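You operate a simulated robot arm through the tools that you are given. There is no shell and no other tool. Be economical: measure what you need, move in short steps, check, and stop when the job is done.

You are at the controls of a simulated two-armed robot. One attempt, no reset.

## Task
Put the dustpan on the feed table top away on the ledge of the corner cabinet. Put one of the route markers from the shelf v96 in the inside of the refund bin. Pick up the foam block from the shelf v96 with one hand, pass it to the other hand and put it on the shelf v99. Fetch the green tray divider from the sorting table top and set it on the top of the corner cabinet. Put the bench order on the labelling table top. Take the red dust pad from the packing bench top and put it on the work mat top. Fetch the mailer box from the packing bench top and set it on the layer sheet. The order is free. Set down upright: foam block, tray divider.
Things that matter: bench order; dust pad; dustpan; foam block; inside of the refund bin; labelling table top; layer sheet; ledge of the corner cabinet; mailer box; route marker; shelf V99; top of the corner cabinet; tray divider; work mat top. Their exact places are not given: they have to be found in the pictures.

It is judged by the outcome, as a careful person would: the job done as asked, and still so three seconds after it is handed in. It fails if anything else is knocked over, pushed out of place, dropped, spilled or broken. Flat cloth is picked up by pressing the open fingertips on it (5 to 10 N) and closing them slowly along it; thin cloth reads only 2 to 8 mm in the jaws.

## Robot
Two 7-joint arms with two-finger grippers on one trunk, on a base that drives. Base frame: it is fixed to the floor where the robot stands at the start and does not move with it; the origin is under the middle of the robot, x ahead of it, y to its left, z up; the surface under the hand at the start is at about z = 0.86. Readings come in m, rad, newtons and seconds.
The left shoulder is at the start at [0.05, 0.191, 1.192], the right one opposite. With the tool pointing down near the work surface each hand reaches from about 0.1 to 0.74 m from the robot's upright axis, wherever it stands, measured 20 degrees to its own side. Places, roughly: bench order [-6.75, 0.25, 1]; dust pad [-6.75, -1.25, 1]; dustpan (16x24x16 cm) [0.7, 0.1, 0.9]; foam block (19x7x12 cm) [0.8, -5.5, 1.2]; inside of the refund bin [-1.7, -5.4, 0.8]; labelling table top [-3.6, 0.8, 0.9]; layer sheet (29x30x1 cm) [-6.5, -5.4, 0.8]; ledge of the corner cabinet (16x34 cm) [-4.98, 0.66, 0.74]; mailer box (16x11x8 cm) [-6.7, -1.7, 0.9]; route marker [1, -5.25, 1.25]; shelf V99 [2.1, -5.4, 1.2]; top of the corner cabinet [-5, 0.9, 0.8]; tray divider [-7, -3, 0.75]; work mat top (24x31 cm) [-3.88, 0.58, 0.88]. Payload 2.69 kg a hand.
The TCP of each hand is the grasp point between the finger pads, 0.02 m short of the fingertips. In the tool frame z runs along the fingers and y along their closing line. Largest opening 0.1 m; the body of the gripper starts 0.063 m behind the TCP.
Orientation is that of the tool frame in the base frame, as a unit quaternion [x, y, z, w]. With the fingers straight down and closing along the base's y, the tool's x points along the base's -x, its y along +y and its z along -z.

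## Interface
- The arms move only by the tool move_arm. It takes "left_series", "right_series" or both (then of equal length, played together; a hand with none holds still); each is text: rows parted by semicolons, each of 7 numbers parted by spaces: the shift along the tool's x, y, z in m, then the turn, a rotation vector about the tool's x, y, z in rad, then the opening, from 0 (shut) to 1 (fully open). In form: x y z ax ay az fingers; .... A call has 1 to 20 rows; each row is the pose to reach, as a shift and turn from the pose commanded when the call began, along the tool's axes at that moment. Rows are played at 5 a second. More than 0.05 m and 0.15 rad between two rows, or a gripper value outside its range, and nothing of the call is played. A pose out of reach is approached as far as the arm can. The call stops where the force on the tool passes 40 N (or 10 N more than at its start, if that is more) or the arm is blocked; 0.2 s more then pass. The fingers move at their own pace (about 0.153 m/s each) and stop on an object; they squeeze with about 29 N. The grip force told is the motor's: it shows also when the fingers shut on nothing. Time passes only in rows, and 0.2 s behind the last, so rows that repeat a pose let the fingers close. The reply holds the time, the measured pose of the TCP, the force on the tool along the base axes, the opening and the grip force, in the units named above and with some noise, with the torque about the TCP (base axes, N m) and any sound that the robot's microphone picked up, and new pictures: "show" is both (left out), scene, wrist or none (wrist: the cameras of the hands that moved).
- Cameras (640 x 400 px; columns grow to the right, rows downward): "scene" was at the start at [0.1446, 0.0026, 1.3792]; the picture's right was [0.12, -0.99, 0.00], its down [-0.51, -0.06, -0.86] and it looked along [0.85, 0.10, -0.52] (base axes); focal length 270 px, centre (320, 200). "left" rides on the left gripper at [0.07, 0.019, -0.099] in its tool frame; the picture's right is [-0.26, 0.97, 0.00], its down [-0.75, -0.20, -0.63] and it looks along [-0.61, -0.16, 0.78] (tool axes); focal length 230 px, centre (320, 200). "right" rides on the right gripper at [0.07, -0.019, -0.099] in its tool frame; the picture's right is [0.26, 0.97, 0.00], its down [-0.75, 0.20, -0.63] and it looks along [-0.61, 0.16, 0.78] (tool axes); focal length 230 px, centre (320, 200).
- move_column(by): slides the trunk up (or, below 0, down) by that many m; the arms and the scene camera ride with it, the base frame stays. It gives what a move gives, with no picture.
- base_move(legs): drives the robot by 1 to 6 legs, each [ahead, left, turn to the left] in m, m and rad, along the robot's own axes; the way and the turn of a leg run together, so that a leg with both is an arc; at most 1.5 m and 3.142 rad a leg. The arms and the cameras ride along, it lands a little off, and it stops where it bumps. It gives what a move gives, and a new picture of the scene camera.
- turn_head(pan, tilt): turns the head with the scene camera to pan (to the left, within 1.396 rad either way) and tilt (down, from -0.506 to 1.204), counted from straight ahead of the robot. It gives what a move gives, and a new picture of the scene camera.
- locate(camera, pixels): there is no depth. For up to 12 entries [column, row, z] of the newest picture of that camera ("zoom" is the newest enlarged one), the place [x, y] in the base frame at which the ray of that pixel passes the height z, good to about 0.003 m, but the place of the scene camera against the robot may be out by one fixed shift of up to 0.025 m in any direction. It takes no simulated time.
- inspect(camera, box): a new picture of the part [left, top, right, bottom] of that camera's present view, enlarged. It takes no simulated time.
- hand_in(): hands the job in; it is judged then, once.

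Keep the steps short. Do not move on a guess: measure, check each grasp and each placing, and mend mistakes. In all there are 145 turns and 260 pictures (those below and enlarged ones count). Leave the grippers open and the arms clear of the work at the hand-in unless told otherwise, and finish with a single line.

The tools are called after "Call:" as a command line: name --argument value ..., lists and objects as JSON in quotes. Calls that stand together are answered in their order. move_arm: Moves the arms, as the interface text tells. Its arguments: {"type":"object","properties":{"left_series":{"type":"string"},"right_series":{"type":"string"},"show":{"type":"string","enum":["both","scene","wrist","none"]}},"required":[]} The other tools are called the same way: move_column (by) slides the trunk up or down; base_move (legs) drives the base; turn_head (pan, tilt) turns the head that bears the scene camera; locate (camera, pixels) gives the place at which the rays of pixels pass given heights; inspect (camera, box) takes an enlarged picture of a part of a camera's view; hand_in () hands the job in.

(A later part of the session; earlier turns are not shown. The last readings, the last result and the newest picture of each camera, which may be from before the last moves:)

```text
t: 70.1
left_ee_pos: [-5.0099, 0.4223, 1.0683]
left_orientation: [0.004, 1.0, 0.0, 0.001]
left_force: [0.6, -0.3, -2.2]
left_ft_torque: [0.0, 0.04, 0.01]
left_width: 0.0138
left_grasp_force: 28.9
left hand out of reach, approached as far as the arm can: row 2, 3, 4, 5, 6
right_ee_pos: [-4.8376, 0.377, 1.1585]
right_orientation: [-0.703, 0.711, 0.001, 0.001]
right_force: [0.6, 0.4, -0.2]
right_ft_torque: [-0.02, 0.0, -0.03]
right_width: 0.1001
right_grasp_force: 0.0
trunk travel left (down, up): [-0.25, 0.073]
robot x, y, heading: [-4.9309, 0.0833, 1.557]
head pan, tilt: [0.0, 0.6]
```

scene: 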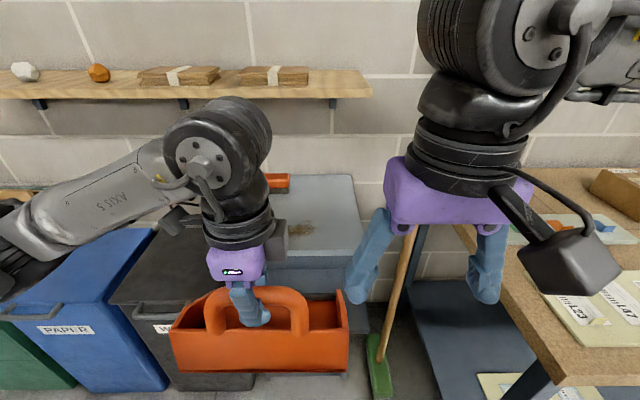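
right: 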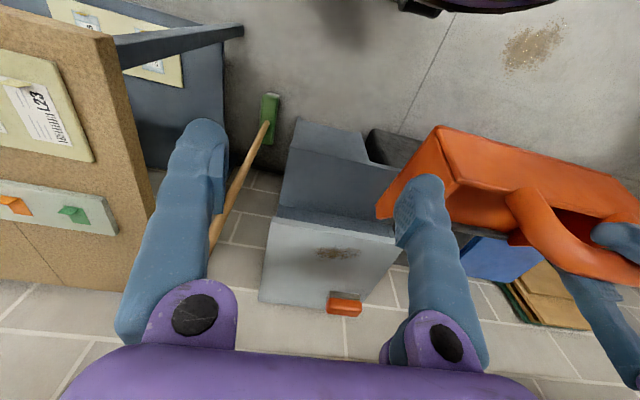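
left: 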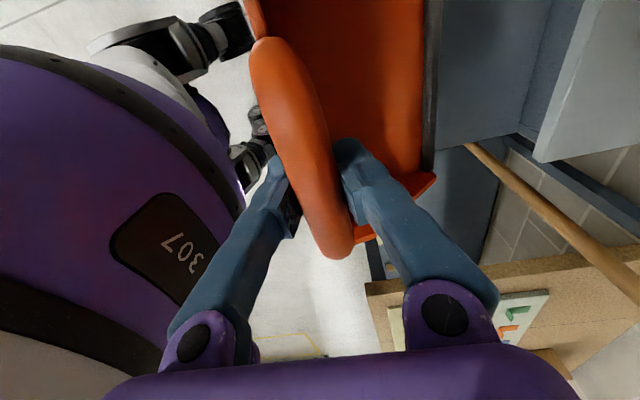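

The wrist is near a limit in this pose. I shift the robot left and turn it right by 0.59 rad, so the hand needs less twist.

Call:
base_move --legs '[[0.015, 0.147, 0], [0, 0, -0.59]]'

Call:
move_arm --left_series "0 0 0 0 0 -0.14 0; 0 0 0 0 0 -0.28 0; 0 0 0 0 0 -0.42 0; 0 0 0 0 0 -0.56 0; 0 0 0 0 0 -0.59 0; 0 0 0 0 0 -0.59 0" --show "scene"

```text
t: 73.7
left_ee_pos: [-4.9544, 0.4242, 1.0665]
left_orientation: [0.294, 0.956, -0.001, 0.0]
left_force: [0.5, -0.8, -1.3]
left_ft_torque: [-0.04, 0.06, 0.0]
left_width: 0.0138
left_grasp_force: 29.0
right_ee_pos: [-4.8359, 0.2891, 1.1588]
right_orientation: [-0.467, 0.884, 0.0, 0.001]
right_force: [0.2, 0.3, -0.2]
right_ft_torque: [0.04, -0.03, 0.01]
right_width: 0.1001
right_grasp_force: 0.0
trunk travel left (down, up): [-0.25, 0.073]
robot x, y, heading: [-5.0777, 0.0976, 0.973]
head pan, tilt: [0.0, 0.6]
```

scene: 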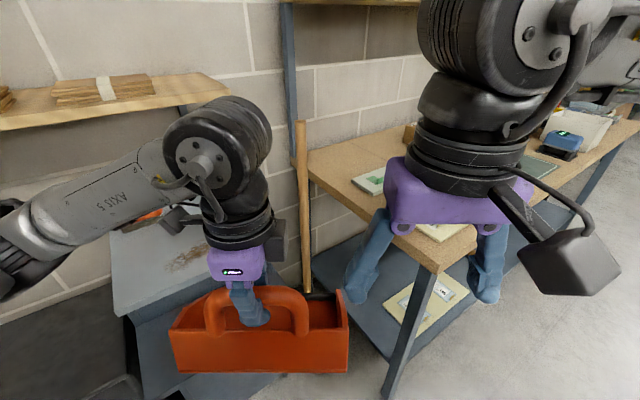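

```text
t: 75.1
left_ee_pos: [-4.9541, 0.4256, 1.0685]
left_orientation: [0.003, 1.0, -0.002, -0.001]
left_force: [-0.7, 0.7, -2.3]
left_ft_torque: [-0.08, -0.01, 0.01]
left_width: 0.0136
left_grasp_force: 28.6
right_ee_pos: [-4.8361, 0.2903, 1.1585]
right_orientation: [-0.467, 0.884, 0.0, 0.001]
right_force: [-0.2, 0.4, 0.5]
right_ft_torque: [-0.05, -0.01, -0.01]
right_width: 0.1
right_grasp_force: 0.0
trunk travel left (down, up): [-0.25, 0.073]
robot x, y, heading: [-5.0834, 0.0991, 0.974]
head pan, tilt: [0.0, 0.6]
```

scene: 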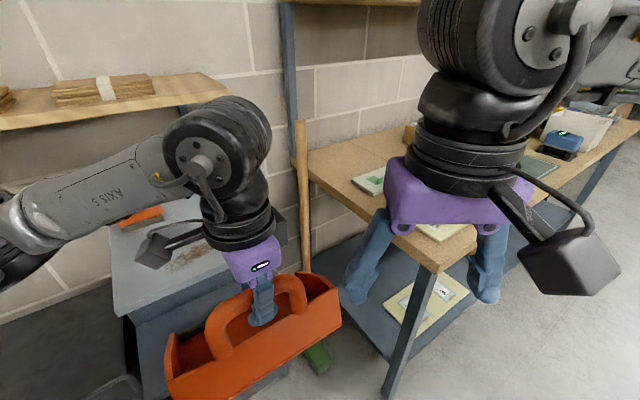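

Orientation square to the ledge. I move over the ledge to (-5.004, 0.553) and down to z ≈ 0.92.

Call:
move_arm --left_series "0.02 0.03 0 0 0 0 0; 0.04 0.07 0 0 0 0 0; 0.05 0.11 0 0 0 0 0; 0.05 0.128 0.03 0 0 0 0; 0.05 0.128 0.07 0 0 0 0; 0.05 0.128 0.11 0 0 0 0; 0.05 0.128 0.145 0 0 0 0; 0.05 0.128 0.145 0 0 0 0" --show "both"

```text
t: 76.9
left_ee_pos: [-5.0045, 0.5533, 0.9213]
left_orientation: [0.003, 1.0, -0.001, 0.0]
left_force: [-0.4, -0.5, -1.4]
left_ft_torque: [-0.05, 0.0, 0.03]
left_width: 0.0133
left_grasp_force: 29.2
right_ee_pos: [-4.8359, 0.2901, 1.1591]
right_orientation: [-0.467, 0.884, 0.0, 0.001]
right_force: [0.2, -0.2, -0.7]
right_ft_torque: [-0.01, -0.02, 0.01]
right_width: 0.1001
right_grasp_force: 0.0
trunk travel left (down, up): [-0.25, 0.073]
robot x, y, heading: [-5.0807, 0.1007, 0.975]
head pan, tilt: [0.0, 0.6]
```

scene: 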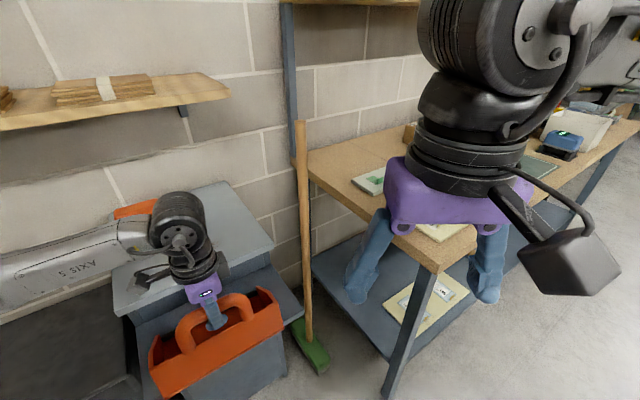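
left: 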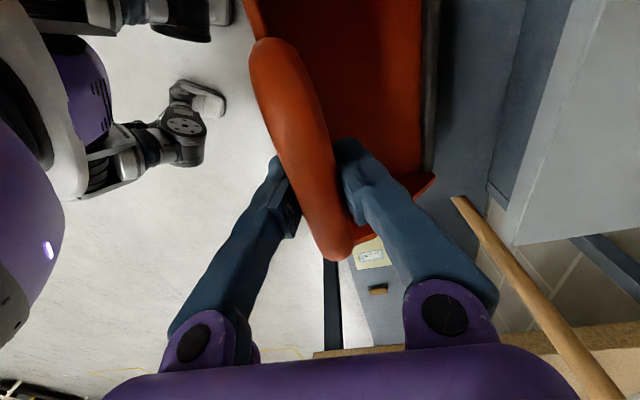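

Call:
locate --camera "left" --pixels '[[512, 243, 0.82], [512, 243, 0.84], [425, 205, 0.74], [494, 205, 0.74], [434, 180, 0.79], [432, 150, 0.79]]'

Call:
inspect --camera "left" --box '[330, 60, 600, 300]'

```text
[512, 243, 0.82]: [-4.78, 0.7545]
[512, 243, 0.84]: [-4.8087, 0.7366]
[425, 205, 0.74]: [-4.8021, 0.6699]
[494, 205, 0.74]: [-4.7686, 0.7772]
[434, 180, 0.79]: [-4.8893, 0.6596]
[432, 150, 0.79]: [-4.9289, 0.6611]
```

```text
1.67 times, centred on (465, 180) of left
```

zoom: 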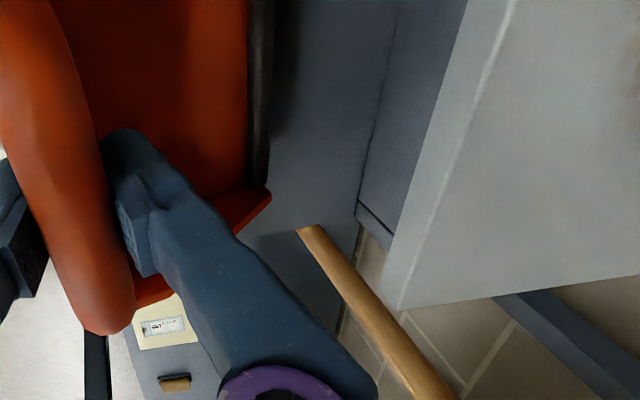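

The pan has tilted about 12° in the grip (lip low). I will let the lip touch the ledge first near the back, then lower and draw back slightly so that it lies flat.

Call:
move_arm --left_series "0 0.03 0 0 0 0 0; 0 0.05 0 0 0 0 0; 0 0.05 0.01 0 0 0 0; 0 0.05 0.02 0 0 0 0; 0 0.05 0.02 0 0 0 0" --show "both"

```text
t: 78.1
left_ee_pos: [-5.0038, 0.5903, 0.9151]
left_orientation: [0.002, 1.0, -0.001, 0.0]
left_force: [0.4, -0.2, -2.4]
left_ft_torque: [-0.01, 0.0, 0.01]
left_width: 0.0135
left_grasp_force: 28.9
left hand out of reach, approached as far as the arm can: row 2, 3, 4, 5
right_ee_pos: [-4.8354, 0.2895, 1.1583]
right_orientation: [-0.468, 0.884, 0.0, 0.001]
right_force: [0.1, 0.0, 0.1]
right_ft_torque: [0.0, 0.02, 0.01]
right_width: 0.1
right_grasp_force: 0.1
trunk travel left (down, up): [-0.25, 0.073]
robot x, y, heading: [-5.0784, 0.0995, 0.969]
head pan, tilt: [0.0, 0.6]
```

scene: 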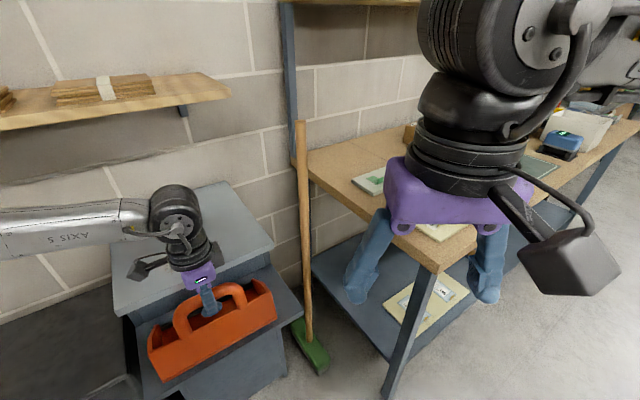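
left: 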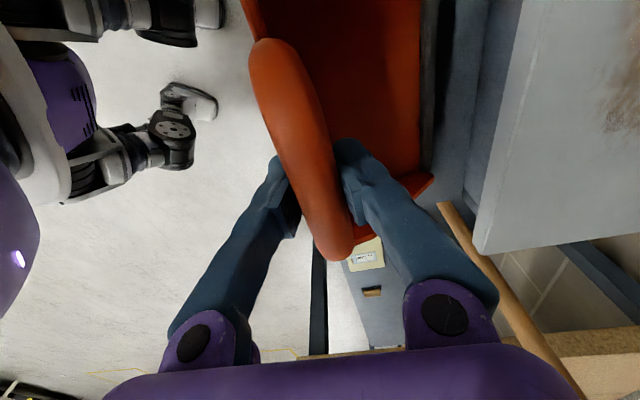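

Call:
base_move --legs '[[0.025, 0.018, 0]]'

Call:
move_column --by -0.015

```text
t: 78.9
left_ee_pos: [-5.004, 0.6207, 0.9138]
left_orientation: [0.004, 1.0, -0.001, -0.001]
left_force: [0.6, -0.5, -1.5]
left_ft_torque: [-0.05, 0.01, -0.01]
left_width: 0.0137
left_grasp_force: 28.8
right_ee_pos: [-4.8368, 0.3213, 1.1585]
right_orientation: [-0.467, 0.884, 0.0, 0.0]
right_force: [0.3, 1.1, -0.2]
right_ft_torque: [-0.08, 0.02, 0.04]
right_width: 0.1001
right_grasp_force: 0.1
trunk travel left (down, up): [-0.25, 0.073]
robot x, y, heading: [-5.0811, 0.1301, 0.971]
head pan, tilt: [0.0, 0.6]
```

scene: 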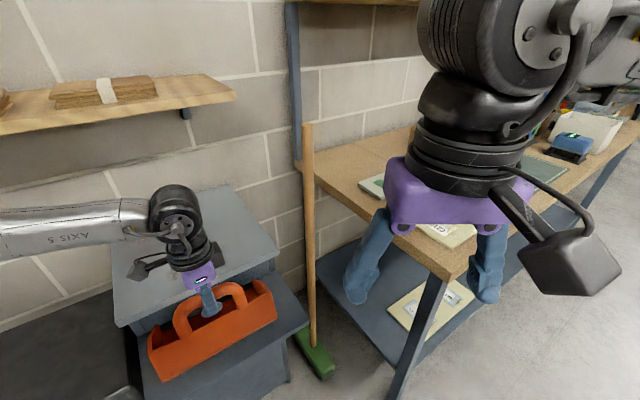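

```text
t: 79.5
left_ee_pos: [-5.0052, 0.6199, 0.8997]
left_orientation: [0.003, 1.0, -0.001, -0.001]
left_force: [-0.2, 0.2, -2.1]
left_ft_torque: [-0.05, 0.0, 0.02]
left_width: 0.0133
left_grasp_force: 29.1
right_ee_pos: [-4.8376, 0.3196, 1.1439]
right_orientation: [-0.467, 0.884, 0.001, 0.001]
right_force: [-0.3, -0.2, -0.1]
right_ft_torque: [-0.02, 0.01, 0.04]
right_width: 0.1001
right_grasp_force: 0.0
trunk travel left (down, up): [-0.235, 0.088]
robot x, y, heading: [-5.0813, 0.1305, 0.972]
head pan, tilt: [0.0, 0.6]
```

Now lower with a slight draw back.

Call:
move_arm --left_series "0 0 0.005 0 0 0 0; 0 -0.005 0.01 0 0 0 0; 0 -0.012 0.014 0 0 0 0; 0 -0.02 0.018 0 0 0 0; 0 -0.025 0.021 0 0 0 0" --show "both"

```text
t: 80.8
left_ee_pos: [-5.0047, 0.5947, 0.8798]
left_orientation: [0.004, 1.0, -0.001, -0.001]
left_force: [-0.6, -0.1, -1.4]
left_ft_torque: [0.07, 0.03, -0.01]
left_width: 0.0126
left_grasp_force: 29.4
right_ee_pos: [-4.8375, 0.3207, 1.1437]
right_orientation: [-0.468, 0.884, 0.0, 0.001]
right_force: [1.2, -0.8, -1.1]
right_ft_torque: [-0.02, -0.01, -0.03]
right_width: 0.1001
right_grasp_force: 0.0
trunk travel left (down, up): [-0.235, 0.088]
robot x, y, heading: [-5.0763, 0.1269, 0.973]
head pan, tilt: [0.0, 0.6]
```

scene: 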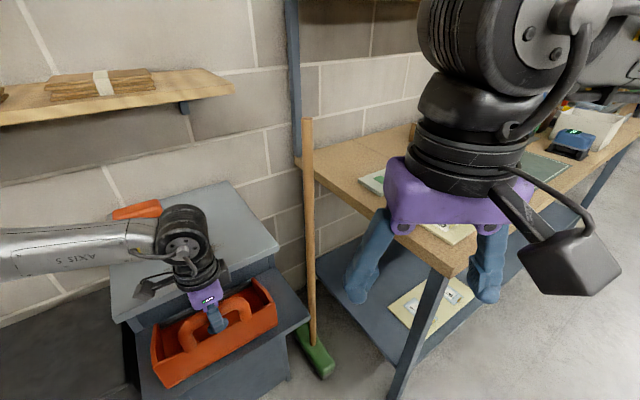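
left: 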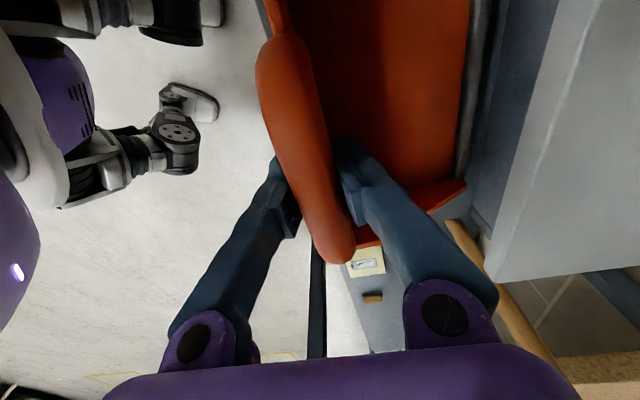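

It rotated back to flat. I lower a few mm more and check the force.

Call:
move_arm --left_series "0 0 0.002 0 0 0 0; 0 0 0.004 0 0 0 0; 0 0 0.004 0 0 0 0" --show "none"

Call:
inspect --camera "scene" --box '[110, 220, 330, 400]'

```text
t: 81.5
left_ee_pos: [-5.0052, 0.5936, 0.8756]
left_orientation: [0.004, 1.0, -0.001, 0.0]
left_force: [-0.6, 0.0, -1.3]
left_ft_torque: [0.04, -0.09, -0.04]
left_width: 0.0121
left_grasp_force: 28.9
right_ee_pos: [-4.8377, 0.32, 1.1435]
right_orientation: [-0.467, 0.884, 0.001, 0.0]
right_force: [-0.5, 0.5, 0.4]
right_ft_torque: [-0.02, 0.04, 0.03]
right_width: 0.0999
right_grasp_force: 0.1
trunk travel left (down, up): [-0.235, 0.088]
robot x, y, heading: [-5.0792, 0.1249, 0.967]
head pan, tilt: [0.0, 0.6]
```

```text
2.22 times, centred on (220, 310) of scene
```

zoom: 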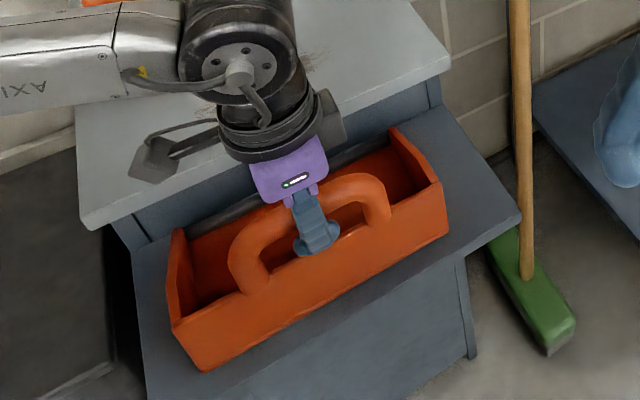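

Call:
move_arm --left_series "0 0 0.003 0 0 0 0; 0 0 0.006 0 0 0 0; 0 0 0.006 0 0 0 0" --show "wrist"

```text
t: 82.3
left_ee_pos: [-5.0055, 0.5943, 0.8703]
left_orientation: [0.004, 1.0, 0.0, 0.0]
left_force: [0.4, 0.5, 6.8]
left_ft_torque: [0.0, 0.42, 0.0]
left_width: 0.0118
left_grasp_force: 29.0
right_ee_pos: [-4.8378, 0.3193, 1.1438]
right_orientation: [-0.467, 0.884, 0.0, 0.001]
right_force: [0.0, 0.4, 0.3]
right_ft_torque: [-0.01, 0.0, 0.0]
right_width: 0.1001
right_grasp_force: 0.1
trunk travel left (down, up): [-0.235, 0.088]
robot x, y, heading: [-5.0811, 0.1303, 0.97]
head pan, tilt: [0.0, 0.6]
```

left: 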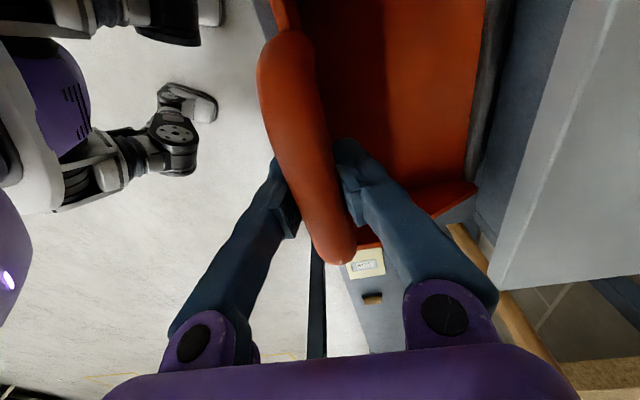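

Contact (≈8 N). I open and lift straight up.

Call:
move_arm --left_series "0 0 -0.002 0 0 0 0.4; 0 0 -0.002 0 0 0 0.8; 0 0 -0.002 0 0 0 0.8; 0 0 -0.04 0 0 0 0.8; 0 0 -0.08 0 0 0 0.8; 0 0 -0.12 0 0 0 0.8; 0 -0.03 -0.16 0 0 0 0.8; 0 -0.06 -0.19 0 0 0 1; 0 -0.1 -0.21 0 0 0 1; 0 -0.14 -0.23 0 0 0 1" --show "both"

Call:
inspect --camera "scene" --box '[110, 220, 330, 400]'

```text
t: 84.5
left_ee_pos: [-5.0068, 0.4562, 1.1014]
left_orientation: [0.004, 1.0, 0.0, -0.001]
left_force: [0.7, -0.7, 0.4]
left_ft_torque: [0.05, 0.04, 0.0]
left_width: 0.0999
left_grasp_force: 0.0
right_ee_pos: [-4.838, 0.3206, 1.1438]
right_orientation: [-0.467, 0.884, 0.002, 0.001]
right_force: [-0.5, -0.8, -0.4]
right_ft_torque: [0.0, 0.04, 0.01]
right_width: 0.1002
right_grasp_force: 0.0
trunk travel left (down, up): [-0.235, 0.088]
robot x, y, heading: [-5.0838, 0.1327, 0.971]
head pan, tilt: [0.0, 0.6]
```

scene: 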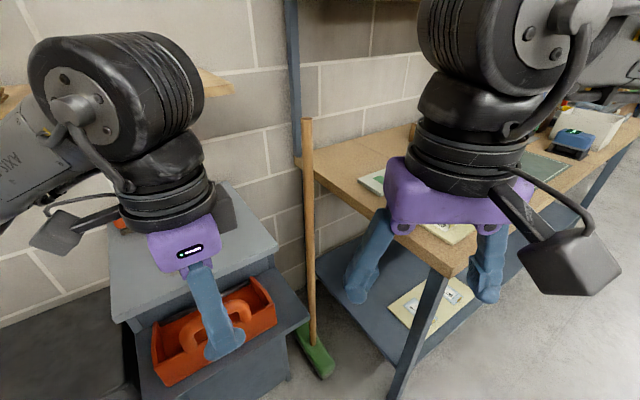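
left: 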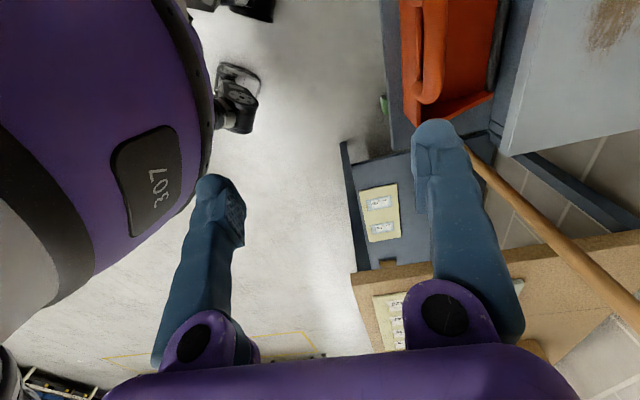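

```text
2.22 times, centred on (220, 310) of scene
```

zoom: 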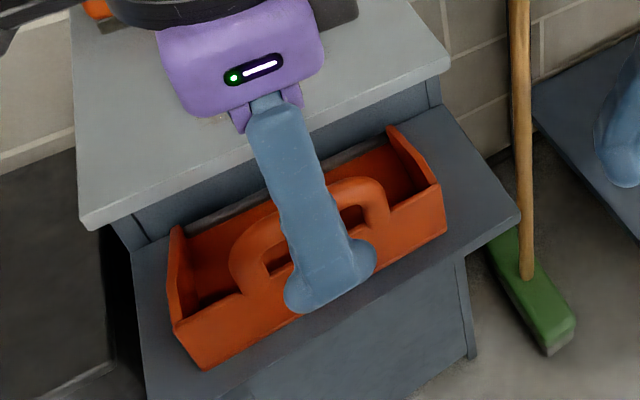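

Dustpan stands flat on the ledge. Next the bench order and the dust pad on the west side. I back away, turn to face -x, and untwist the left hand.

Call:
base_move --legs '[[-0.45, 0, 0], [0, 0, 2.17], [0.4, 0.0, 0]]'

Call:
move_arm --left_series "0 0 0 0 0 -0.14 1; 0 0 0 0 0 -0.28 1; 0 0 0 0 0 -0.42 1; 0 0 0 0 0 -0.56 1; 0 0 0 0 0 -0.7 1; 0 0 0 0 0 -0.84 1; 0 0 0 0 0 -0.97 1; 0 0 0 0 0 -0.97 1" --show "none"

Call:
turn_head --pan 0.0 --tilt 0.4

```text
t: 94.7
left_ee_pos: [-6.0438, -0.3961, 1.1003]
left_orientation: [0.892, -0.452, 0.001, -0.001]
left_force: [-1.0, 1.3, -0.1]
left_ft_torque: [0.02, 0.01, -0.01]
left_width: 0.1002
left_grasp_force: 0.1
right_ee_pos: [-6.0339, -0.1792, 1.1426]
right_orientation: [1.0, 0.02, -0.001, -0.001]
right_force: [0.6, 0.0, 1.0]
right_ft_torque: [-0.02, -0.01, -0.04]
right_width: 0.1003
right_grasp_force: 0.1
trunk travel left (down, up): [-0.235, 0.088]
robot x, y, heading: [-5.7369, -0.2578, -3.1]
head pan, tilt: [0.0, 0.6]
```

scene: 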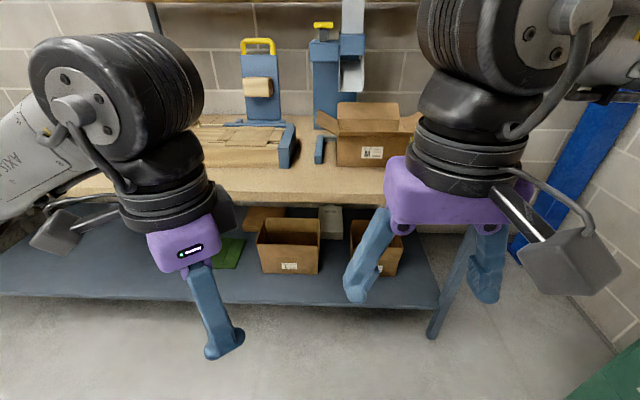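

```text
t: 96.5
left_ee_pos: [-6.0426, -0.3948, 1.1]
left_orientation: [1.0, 0.016, 0.001, 0.001]
left_force: [0.2, 0.3, 0.0]
left_ft_torque: [0.0, 0.05, -0.01]
left_width: 0.0999
left_grasp_force: 0.0
right_ee_pos: [-6.0349, -0.179, 1.1447]
right_orientation: [1.0, 0.02, -0.002, -0.001]
right_force: [0.7, 0.5, -0.1]
right_ft_torque: [0.0, -0.01, 0.01]
right_width: 0.0999
right_grasp_force: 0.0
trunk travel left (down, up): [-0.235, 0.088]
robot x, y, heading: [-5.7384, -0.2644, -3.102]
head pan, tilt: [0.0, 0.6]
```

```text
t: 97.2
left_ee_pos: [-6.0437, -0.3942, 1.1005]
left_orientation: [1.0, 0.016, 0.001, -0.001]
left_force: [-0.8, 0.2, -0.4]
left_ft_torque: [0.02, 0.0, -0.01]
left_width: 0.1
left_grasp_force: 0.1
right_ee_pos: [-6.0349, -0.1794, 1.1427]
right_orientation: [1.0, 0.02, 0.0, -0.001]
right_force: [0.4, 0.3, -0.1]
right_ft_torque: [0.0, -0.01, -0.01]
right_width: 0.1001
right_grasp_force: 0.1
trunk travel left (down, up): [-0.235, 0.088]
robot x, y, heading: [-5.739, -0.2626, -3.104]
head pan, tilt: [0.0, 0.4]
```

scene: 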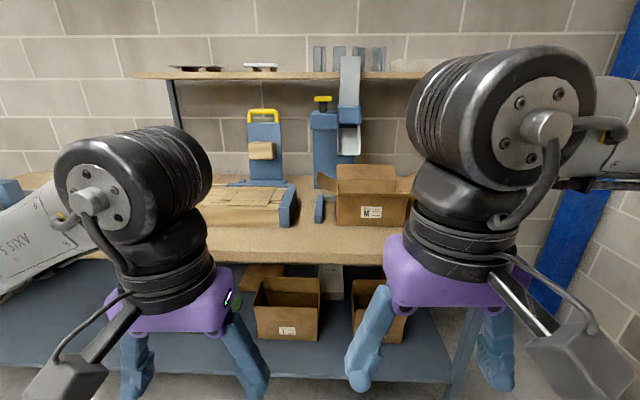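

I enlarge the bench around the open box at (370,200) and measure.

Call:
inspect --camera "scene" --box '[220, 40, 440, 260]'

Call:
locate --camera "scene" --pixels '[[336, 222, 0.88], [405, 228, 0.88], [340, 195, 0.98], [300, 222, 0.88], [372, 212, 0.92]]'

Call:
turn_head --pan 0.9 --tilt 0.4

```text
1.82 times, centred on (330, 150) of scene
```

zoom: 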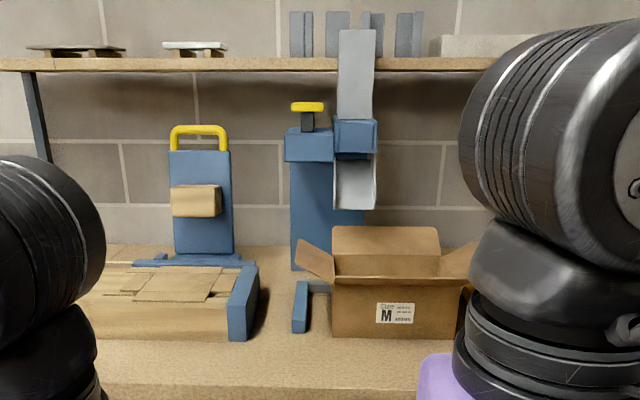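

```text
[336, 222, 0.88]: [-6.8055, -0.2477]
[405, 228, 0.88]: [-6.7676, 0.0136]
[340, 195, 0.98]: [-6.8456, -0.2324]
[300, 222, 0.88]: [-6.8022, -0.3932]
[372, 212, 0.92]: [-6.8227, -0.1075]
```

```text
t: 98.4
left_ee_pos: [-6.0432, -0.3955, 1.1026]
left_orientation: [1.0, 0.015, 0.0, 0.0]
left_force: [-0.1, 0.1, 0.6]
left_ft_torque: [0.0, 0.03, 0.02]
left_width: 0.0998
left_grasp_force: 0.0
right_ee_pos: [-6.0354, -0.179, 1.1433]
right_orientation: [1.0, 0.02, -0.001, 0.0]
right_force: [-0.4, 0.2, -0.3]
right_ft_torque: [-0.01, -0.01, 0.01]
right_width: 0.1002
right_grasp_force: 0.1
trunk travel left (down, up): [-0.235, 0.088]
robot x, y, heading: [-5.7357, -0.2636, -3.102]
head pan, tilt: [0.901, 0.4]
```

scene: 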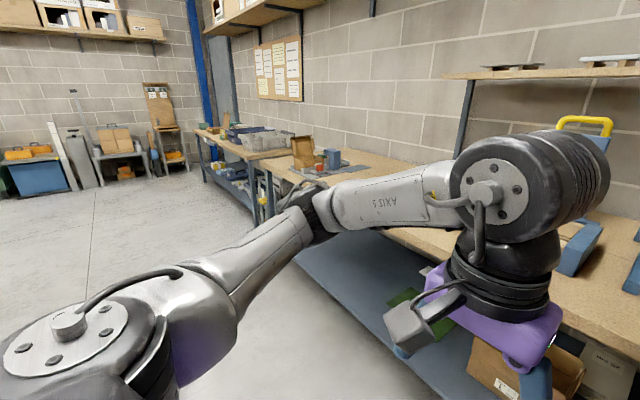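

Call:
turn_head --pan -0.6 --tilt 0.5

Call:
move_arm --right_series "0.04 0 0 0 0 0 1; 0.04 -0.04 0 0 0 0 1; 0.04 -0.08 0 0 0 0 1; 0.04 -0.12 0 0 0 0 1; 0.04 -0.16 0 0 0 0 1; 0.04 -0.2 0 0 0 0 1" --show "both"

```text
t: 100.0
left_ee_pos: [-6.043, -0.395, 1.1005]
left_orientation: [1.0, 0.016, 0.002, 0.0]
left_force: [-0.6, -0.9, 0.5]
left_ft_torque: [0.0, -0.02, 0.01]
left_width: 0.1
left_grasp_force: 0.0
right_ee_pos: [-6.0342, -0.1786, 1.1435]
right_orientation: [1.0, 0.02, -0.001, 0.0]
right_force: [-0.2, 0.6, -0.3]
right_ft_torque: [-0.05, 0.0, -0.01]
right_width: 0.0998
right_grasp_force: 0.1
trunk travel left (down, up): [-0.235, 0.088]
robot x, y, heading: [-5.7379, -0.2615, -3.105]
head pan, tilt: [-0.6, 0.499]
```

scene: 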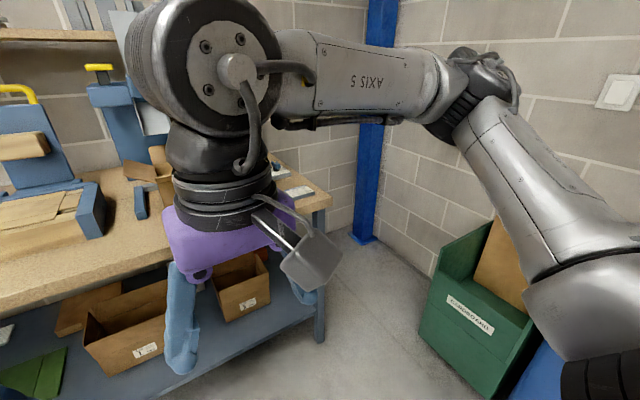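

```text
t: 101.4
left_ee_pos: [-6.0422, -0.3954, 1.0998]
left_orientation: [1.0, 0.016, 0.001, 0.0]
left_force: [0.0, 1.7, 0.0]
left_ft_torque: [0.02, 0.01, 0.01]
left_width: 0.1
left_grasp_force: 0.0
right_ee_pos: [-6.0034, 0.0261, 1.1426]
right_orientation: [1.0, 0.02, -0.002, 0.0]
right_force: [-0.6, 0.4, -0.4]
right_ft_torque: [-0.01, 0.02, 0.02]
right_width: 0.0999
right_grasp_force: 0.0
trunk travel left (down, up): [-0.235, 0.088]
robot x, y, heading: [-5.7371, -0.263, -3.101]
head pan, tilt: [-0.6, 0.499]
```

scene: 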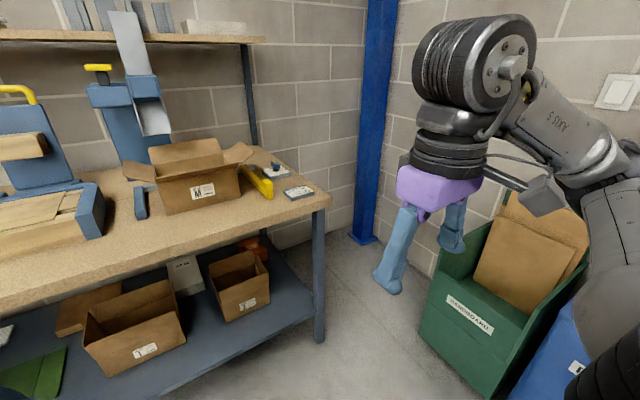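
right: 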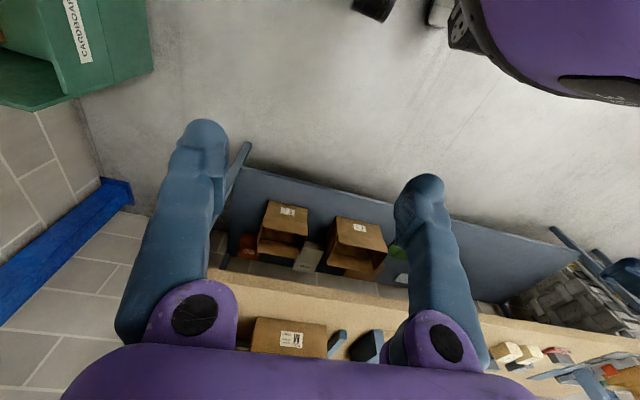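

Call:
inspect --camera "scene" --box '[110, 130, 340, 250]'

Call:
locate --camera "scene" --pixels '[[297, 193, 0.88], [262, 185, 0.88], [168, 214, 0.88], [240, 198, 0.88], [328, 205, 0.86]]'

```text
2.78 times, centred on (225, 190) of scene
```

zoom: 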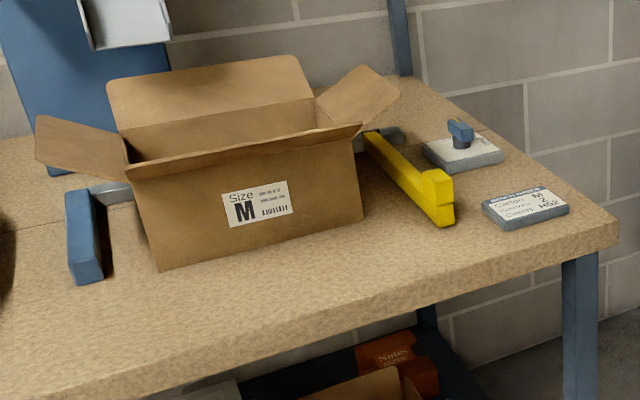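

```text
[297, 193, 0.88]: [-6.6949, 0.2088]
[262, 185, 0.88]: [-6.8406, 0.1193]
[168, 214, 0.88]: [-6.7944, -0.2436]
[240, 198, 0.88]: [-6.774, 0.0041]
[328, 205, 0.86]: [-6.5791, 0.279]
```

Call:
inspect --camera "scene" --box '[278, 180, 318, 205]'

Call:
locate --camera "scene" --pixels '[[283, 191, 0.88], [292, 200, 0.87], [315, 191, 0.88], [305, 185, 0.88]]'

```text
16.00 times, centred on (298, 192) of scene
```

zoom: 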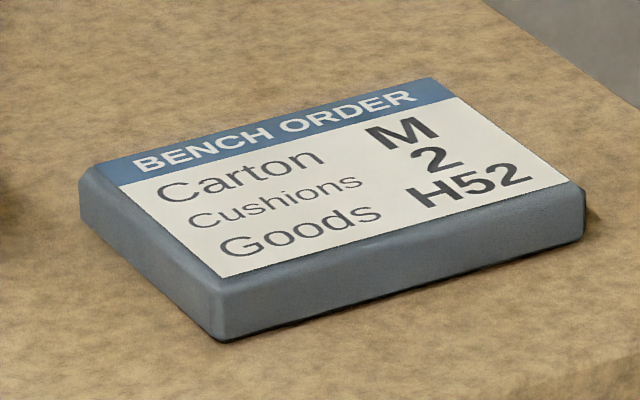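

```text
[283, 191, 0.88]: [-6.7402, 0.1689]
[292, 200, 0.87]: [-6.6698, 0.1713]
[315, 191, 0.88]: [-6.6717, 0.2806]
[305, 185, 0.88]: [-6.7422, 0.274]
```

It is a labelled block "BENCH ORDER", about 7 cm (x) × 11 cm (y), 2 cm thick, at (-6.705, 0.224). I must close along x, so I turn the robot to heading 2.54 and approach with the left hand twisted 0.97 rad.

Call:
base_move --legs '[[0, 0, -0.643], [0.58, -0.09, 0]]'

Call:
move_arm --left_series "0 0 0 0 0 0.14 1; 0 0 0 0 0 0.28 1; 0 0 0 0 0 0.42 1; 0 0 0 0 0 0.56 1; 0 0 0 0 0 0.7 1; 0 0 0 0 0 0.84 1; 0 0 0 0 0 0.97 1; 0 0 0 0 0 0.97 1" --show "both"

```text
t: 106.5
left_ee_pos: [-6.4977, 0.214, 1.1]
left_orientation: [0.955, -0.297, 0.002, 0.0]
left_force: [0.4, 1.4, 0.4]
left_ft_torque: [0.0, -0.05, 0.0]
left_width: 0.0999
left_grasp_force: 0.1
right_ee_pos: [-6.2157, 0.5282, 1.1428]
right_orientation: [0.957, -0.292, -0.001, 0.0]
right_force: [0.3, 0.7, -0.5]
right_ft_torque: [0.01, 0.0, 0.0]
right_width: 0.1
right_grasp_force: 0.0
trunk travel left (down, up): [-0.235, 0.088]
robot x, y, heading: [-6.1706, 0.138, 2.541]
head pan, tilt: [-0.6, 0.499]
```

scene: 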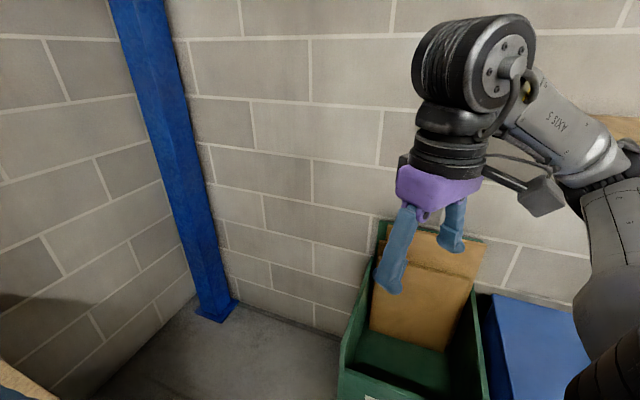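

```text
t: 108.3
left_ee_pos: [-6.4974, 0.2128, 1.1001]
left_orientation: [-0.705, 0.709, -0.001, 0.0]
left_force: [0.2, 0.1, -0.4]
left_ft_torque: [0.01, 0.01, -0.02]
left_width: 0.1
left_grasp_force: 0.0
right_ee_pos: [-6.2156, 0.5269, 1.1429]
right_orientation: [0.956, -0.293, 0.0, 0.0]
right_force: [0.1, -0.3, -0.3]
right_ft_torque: [0.02, 0.02, -0.01]
right_width: 0.0999
right_grasp_force: 0.1
trunk travel left (down, up): [-0.235, 0.088]
robot x, y, heading: [-6.1715, 0.1387, 2.555]
head pan, tilt: [-0.6, 0.499]
```

scene: 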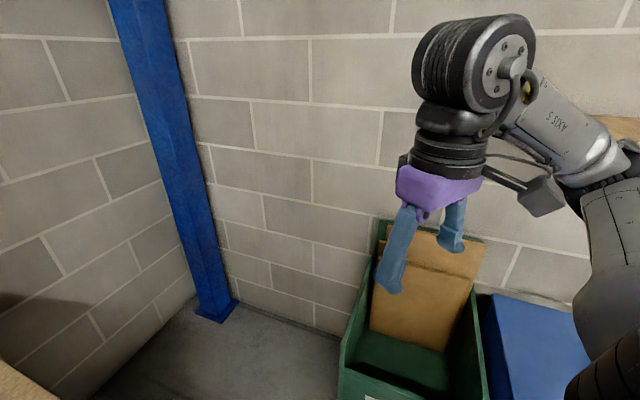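
left: 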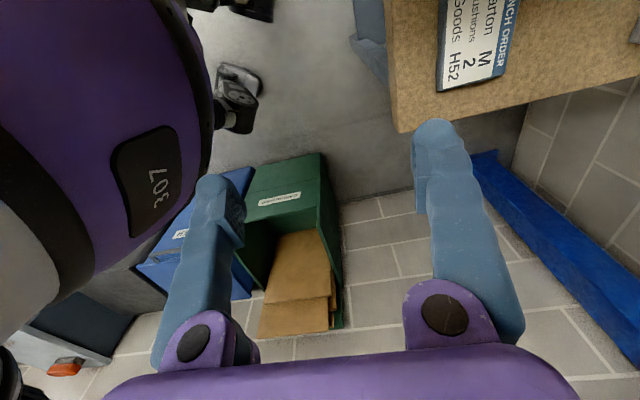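

The block appears at (470,45) in the left picture. I locate it and move above it.

Call:
locate --camera "left" --pixels '[[437, 91, 0.88], [503, 79, 0.88], [443, 2, 0.88], [522, 2, 0.88], [400, 130, 0.86]]'

Call:
move_arm --left_series "0 0.04 0 0 0 0 1; 0 0.08 0 0 0 0 1; 0 0.12 0 0 0 0 1; 0 0.16 0 0 0 0 1; 0 0.2 0 0 0 0 1; 0 0.207 0 0 0 0 1; 0 0.207 0 0 0 0 1" --show "wrist"

```text
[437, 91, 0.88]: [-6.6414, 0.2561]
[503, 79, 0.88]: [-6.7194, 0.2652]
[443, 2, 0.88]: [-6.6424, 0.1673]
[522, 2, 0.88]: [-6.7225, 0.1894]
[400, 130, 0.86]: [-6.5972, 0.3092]
```

```text
t: 109.9
left_ee_pos: [-6.6667, 0.2131, 1.1013]
left_orientation: [-0.706, 0.708, -0.002, 0.0]
left_force: [0.6, 0.6, 0.3]
left_ft_torque: [0.01, 0.01, 0.01]
left_width: 0.0999
left_grasp_force: 0.1
left hand out of reach, approached as far as the arm can: row 5, 6, 7
right_ee_pos: [-6.2147, 0.528, 1.1427]
right_orientation: [0.956, -0.293, -0.001, 0.0]
right_force: [0.3, -0.2, -0.8]
right_ft_torque: [0.04, 0.0, -0.01]
right_width: 0.1001
right_grasp_force: 0.1
trunk travel left (down, up): [-0.235, 0.088]
robot x, y, heading: [-6.1704, 0.1414, 2.548]
head pan, tilt: [-0.6, 0.499]
```

left: 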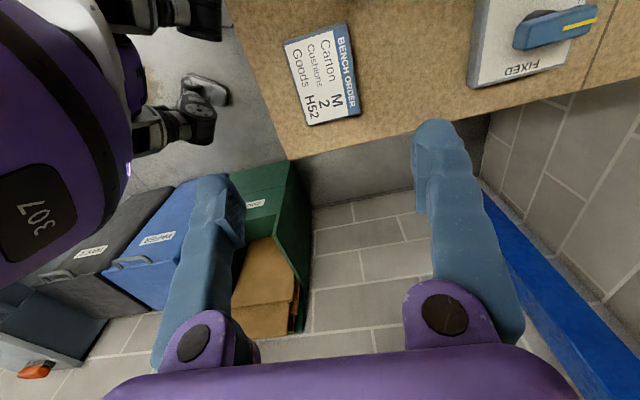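

Call:
locate --camera "left" --pixels '[[308, 127, 0.88], [361, 114, 0.88], [284, 43, 0.88], [345, 24, 0.88], [470, 86, 0.88], [290, 159, 0.86]]'

Call:
inspect --camera "left" --box '[240, 0, 400, 160]'

```text
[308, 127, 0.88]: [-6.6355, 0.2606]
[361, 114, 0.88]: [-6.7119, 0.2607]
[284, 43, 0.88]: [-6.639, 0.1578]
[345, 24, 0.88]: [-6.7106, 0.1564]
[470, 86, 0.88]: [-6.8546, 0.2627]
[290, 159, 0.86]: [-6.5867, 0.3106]
```

```text
2.50 times, centred on (320, 80) of left
```

zoom: 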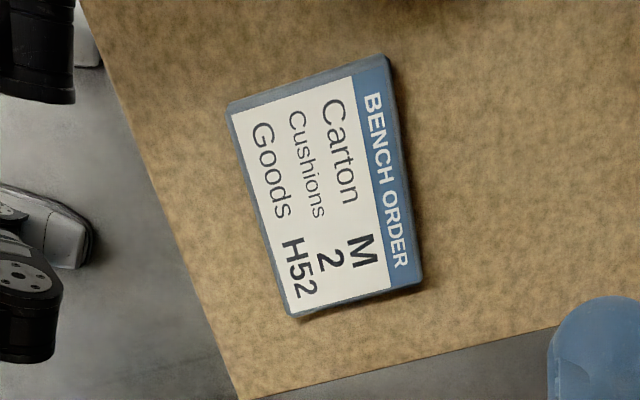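

Block centre (-6.674, 0.209). I descend to z ≈ 0.91 and look.

Call:
move_arm --left_series "0 0 0.04 0 0 0 1; 0.003 0.003 0.08 0 0 0 1; 0.003 0.007 0.12 0 0 0 1; 0.003 0.007 0.16 0 0 0 1; 0.003 0.007 0.18 0 0 0 1; 0.003 0.007 0.18 0 0 0 1" --show "wrist"

```text
t: 111.3
left_ee_pos: [-6.6601, 0.1752, 0.9493]
left_orientation: [0.715, -0.699, -0.003, 0.004]
left_force: [0.5, -0.1, 0.7]
left_ft_torque: [0.01, 0.0, 0.04]
left_width: 0.0999
left_grasp_force: 0.0
left hand out of reach, approached as far as the arm can: row 1, 2, 3, 4, 5, 6
right_ee_pos: [-6.2144, 0.5283, 1.1423]
right_orientation: [0.956, -0.293, 0.0, -0.001]
right_force: [0.7, 0.2, 0.2]
right_ft_torque: [0.02, 0.0, -0.03]
right_width: 0.1
right_grasp_force: 0.1
trunk travel left (down, up): [-0.235, 0.088]
robot x, y, heading: [-6.1727, 0.1397, 2.547]
head pan, tilt: [-0.6, 0.499]
```

left: 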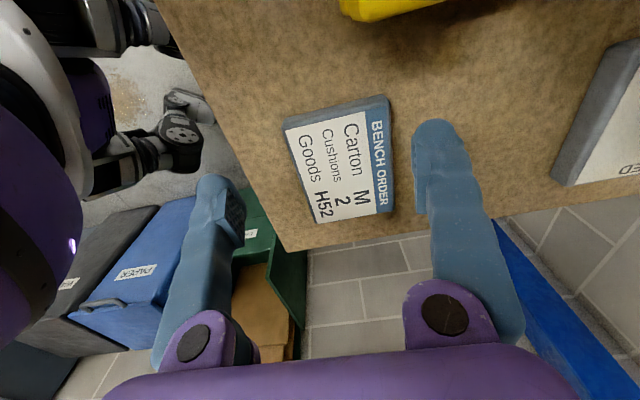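

The arm is at its limit, so I shift the base by (-0.014, +0.034) and lower the trunk.

Call:
base_move --legs '[[0.031, -0.02, 0]]'

Call:
move_column --by -0.03

Call:
move_arm --left_series "0 0 0 0 0 0 1" --show "wrist"

```text
t: 112.1
left_ee_pos: [-6.6765, 0.2111, 0.9485]
left_orientation: [0.715, -0.699, -0.002, 0.006]
left_force: [0.5, 0.8, 0.3]
left_ft_torque: [0.01, -0.01, 0.0]
left_width: 0.1
left_grasp_force: 0.1
right_ee_pos: [-6.2298, 0.5625, 1.1415]
right_orientation: [0.956, -0.293, 0.0, -0.001]
right_force: [0.3, 0.1, -0.6]
right_ft_torque: [-0.05, -0.02, -0.01]
right_width: 0.1001
right_grasp_force: 0.2
trunk travel left (down, up): [-0.235, 0.088]
robot x, y, heading: [-6.1859, 0.1742, 2.547]
head pan, tilt: [-0.6, 0.499]
```

scene: 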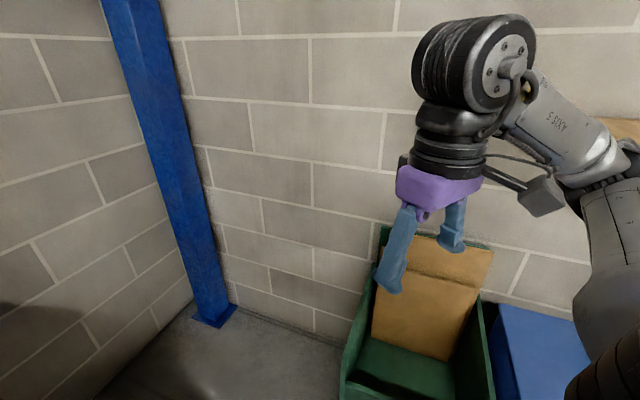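

```text
t: 112.9
left_ee_pos: [-6.6755, 0.2097, 0.9192]
left_orientation: [0.715, -0.7, -0.003, 0.005]
left_force: [-0.6, -0.2, -0.2]
left_ft_torque: [0.04, 0.01, -0.02]
left_width: 0.0998
left_grasp_force: 0.1
right_ee_pos: [-6.2307, 0.5612, 1.1131]
right_orientation: [0.956, -0.294, -0.001, 0.0]
right_force: [0.1, 0.4, 0.0]
right_ft_torque: [0.01, -0.03, -0.02]
right_width: 0.1
right_grasp_force: 0.0
trunk travel left (down, up): [-0.205, 0.118]
robot x, y, heading: [-6.1854, 0.1745, 2.548]
head pan, tilt: [-0.6, 0.499]
```

```text
t: 113.3
left_ee_pos: [-6.6767, 0.2098, 0.9181]
left_orientation: [0.715, -0.699, -0.002, 0.005]
left_force: [0.7, -0.3, 0.2]
left_ft_torque: [0.02, 0.02, -0.01]
left_width: 0.1
left_grasp_force: 0.1
right_ee_pos: [-6.2298, 0.5615, 1.113]
right_orientation: [0.956, -0.294, -0.001, 0.0]
right_force: [0.5, -0.3, 0.1]
right_ft_torque: [0.01, 0.02, -0.01]
right_width: 0.1
right_grasp_force: 0.0
trunk travel left (down, up): [-0.205, 0.118]
robot x, y, heading: [-6.1872, 0.1713, 2.545]
head pan, tilt: [-0.6, 0.499]
```

left: 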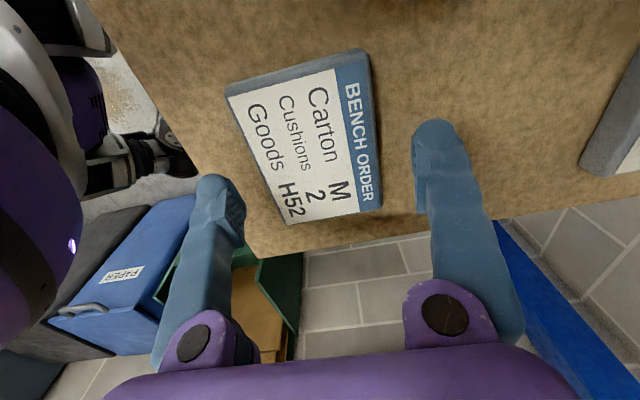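

Call:
locate --camera "left" --pixels '[[285, 225, 0.88], [382, 208, 0.88], [226, 95, 0.88], [362, 50, 0.88]]'

```text
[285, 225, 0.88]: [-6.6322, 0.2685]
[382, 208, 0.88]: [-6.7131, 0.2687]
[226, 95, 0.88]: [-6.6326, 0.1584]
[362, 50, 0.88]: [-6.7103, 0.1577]
```

Centre -6.672: 4 mm correction along tool y, then lower the trunk 3 cm.

Call:
move_arm --left_series "0 -0.004 0 0 0 0 1; 0 -0.004 0 0 0 0 1" --show "none"

Call:
move_column --by -0.03

Call:
move_arm --left_series "0 0 0 0 0 0 0.5; 0 0 0 0 0 0 0; 0 0 0 0 0 0 0; 0 0 0 0 0 0 0" --show "wrist"

```text
t: 113.9
left_ee_pos: [-6.6717, 0.2108, 0.9194]
left_orientation: [0.714, -0.7, -0.003, 0.005]
left_force: [-0.6, -0.1, 0.3]
left_ft_torque: [0.01, 0.01, -0.01]
left_width: 0.1001
left_grasp_force: 0.1
right_ee_pos: [-6.2307, 0.5626, 1.1122]
right_orientation: [0.956, -0.293, -0.001, 0.0]
right_force: [0.0, 0.1, -0.2]
right_ft_torque: [0.0, -0.03, 0.01]
right_width: 0.1
right_grasp_force: 0.0
trunk travel left (down, up): [-0.205, 0.118]
robot x, y, heading: [-6.1824, 0.1747, 2.548]
head pan, tilt: [-0.6, 0.499]
```

```text
t: 114.5
left_ee_pos: [-6.6705, 0.2088, 0.8962]
left_orientation: [0.715, -0.699, -0.004, 0.004]
left_force: [3.3, -3.8, 10.1]
left_ft_torque: [-0.06, -0.61, -0.14]
left_width: 0.1001
left_grasp_force: 0.0
right_ee_pos: [-6.2299, 0.5622, 1.086]
right_orientation: [0.956, -0.292, -0.002, -0.001]
right_force: [-0.3, -0.3, 0.1]
right_ft_torque: [-0.01, 0.02, 0.01]
right_width: 0.1
right_grasp_force: 0.0
trunk travel left (down, up): [-0.178, 0.144]
robot x, y, heading: [-6.1823, 0.1738, 2.549]
head pan, tilt: [-0.6, 0.499]
stopped: the force on the tool passed its limit at 48 N (the readings are from after the stop); the commanded pose is now the measured one
```

```text
t: 115.5
left_ee_pos: [-6.67, 0.2103, 0.8991]
left_orientation: [0.714, -0.7, -0.007, 0.005]
left_force: [10.5, 0.5, 38.3]
left_ft_torque: [0.01, -1.76, -0.16]
left_width: 0.0737
left_grasp_force: 29.0
right_ee_pos: [-6.2271, 0.562, 1.0861]
right_orientation: [0.956, -0.292, -0.003, -0.001]
right_force: [-0.3, -0.2, -0.7]
right_ft_torque: [0.02, 0.04, -0.01]
right_width: 0.0999
right_grasp_force: 0.0
trunk travel left (down, up): [-0.178, 0.144]
robot x, y, heading: [-6.1871, 0.1722, 2.54]
head pan, tilt: [-0.6, 0.499]
```

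left: 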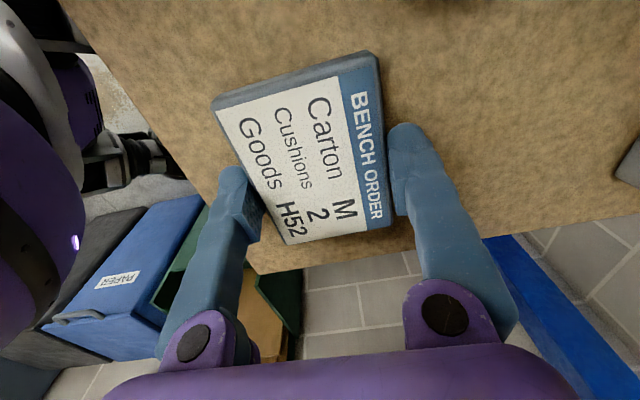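

Gripped at 74 mm. I lift with the trunk.

Call:
move_column --by 0.12

Call:
base_move --legs '[[-0.4, 0, 0]]'

Call:
move_arm --left_series "0 0 0 0 0 0 0" --show "wrist"

```text
t: 117.0
left_ee_pos: [-6.6724, 0.2093, 1.0161]
left_orientation: [0.715, -0.699, -0.003, 0.005]
left_force: [-0.1, 0.1, -0.1]
left_ft_torque: [0.03, 0.02, -0.01]
left_width: 0.0734
left_grasp_force: 29.3
right_ee_pos: [-6.2311, 0.5615, 1.2064]
right_orientation: [0.956, -0.292, -0.001, 0.0]
right_force: [-0.1, -0.4, 0.9]
right_ft_torque: [-0.02, -0.04, 0.01]
right_width: 0.1
right_grasp_force: 0.0
trunk travel left (down, up): [-0.298, 0.024]
robot x, y, heading: [-6.184, 0.1727, 2.546]
head pan, tilt: [-0.6, 0.499]
```

```text
t: 119.5
left_ee_pos: [-6.3451, -0.0127, 1.0158]
left_orientation: [0.714, -0.7, -0.005, 0.005]
left_force: [0.0, 0.4, -0.9]
left_ft_torque: [0.01, 0.0, 0.0]
left_width: 0.0734
left_grasp_force: 29.2
right_ee_pos: [-5.9015, 0.3404, 1.2058]
right_orientation: [0.956, -0.294, -0.001, 0.001]
right_force: [-0.3, -0.6, 0.5]
right_ft_torque: [0.0, 0.02, 0.05]
right_width: 0.1
right_grasp_force: 0.0
trunk travel left (down, up): [-0.298, 0.024]
robot x, y, heading: [-5.8594, -0.0449, 2.546]
head pan, tilt: [-0.6, 0.499]
```

scene: 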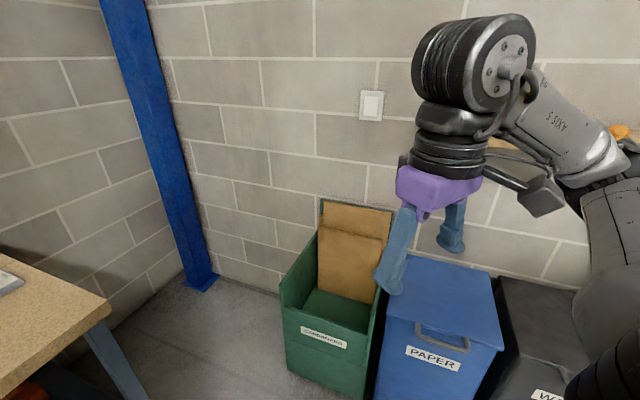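

```text
t: 119.9
left_ee_pos: [-6.3459, -0.0112, 1.0161]
left_orientation: [0.714, -0.7, -0.005, 0.006]
left_force: [-0.1, -0.1, -1.0]
left_ft_torque: [0.01, 0.0, 0.02]
left_width: 0.0737
left_grasp_force: 29.0
right_ee_pos: [-5.903, 0.3406, 1.2047]
right_orientation: [0.956, -0.293, -0.001, -0.001]
right_force: [-0.2, -0.4, -0.4]
right_ft_torque: [0.04, -0.01, 0.0]
right_width: 0.1001
right_grasp_force: 0.0
trunk travel left (down, up): [-0.298, 0.024]
robot x, y, heading: [-5.8568, -0.0483, 2.548]
head pan, tilt: [-0.6, 0.499]
```

left: 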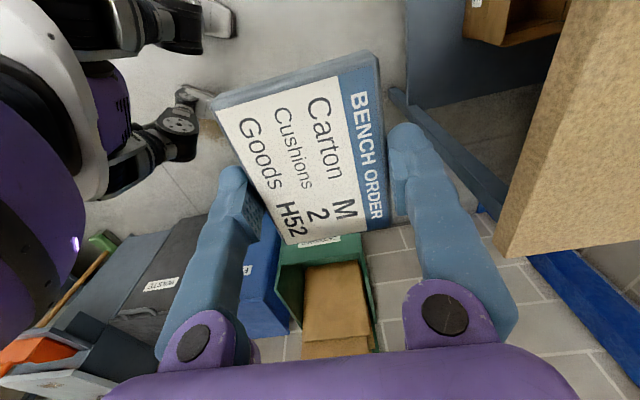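

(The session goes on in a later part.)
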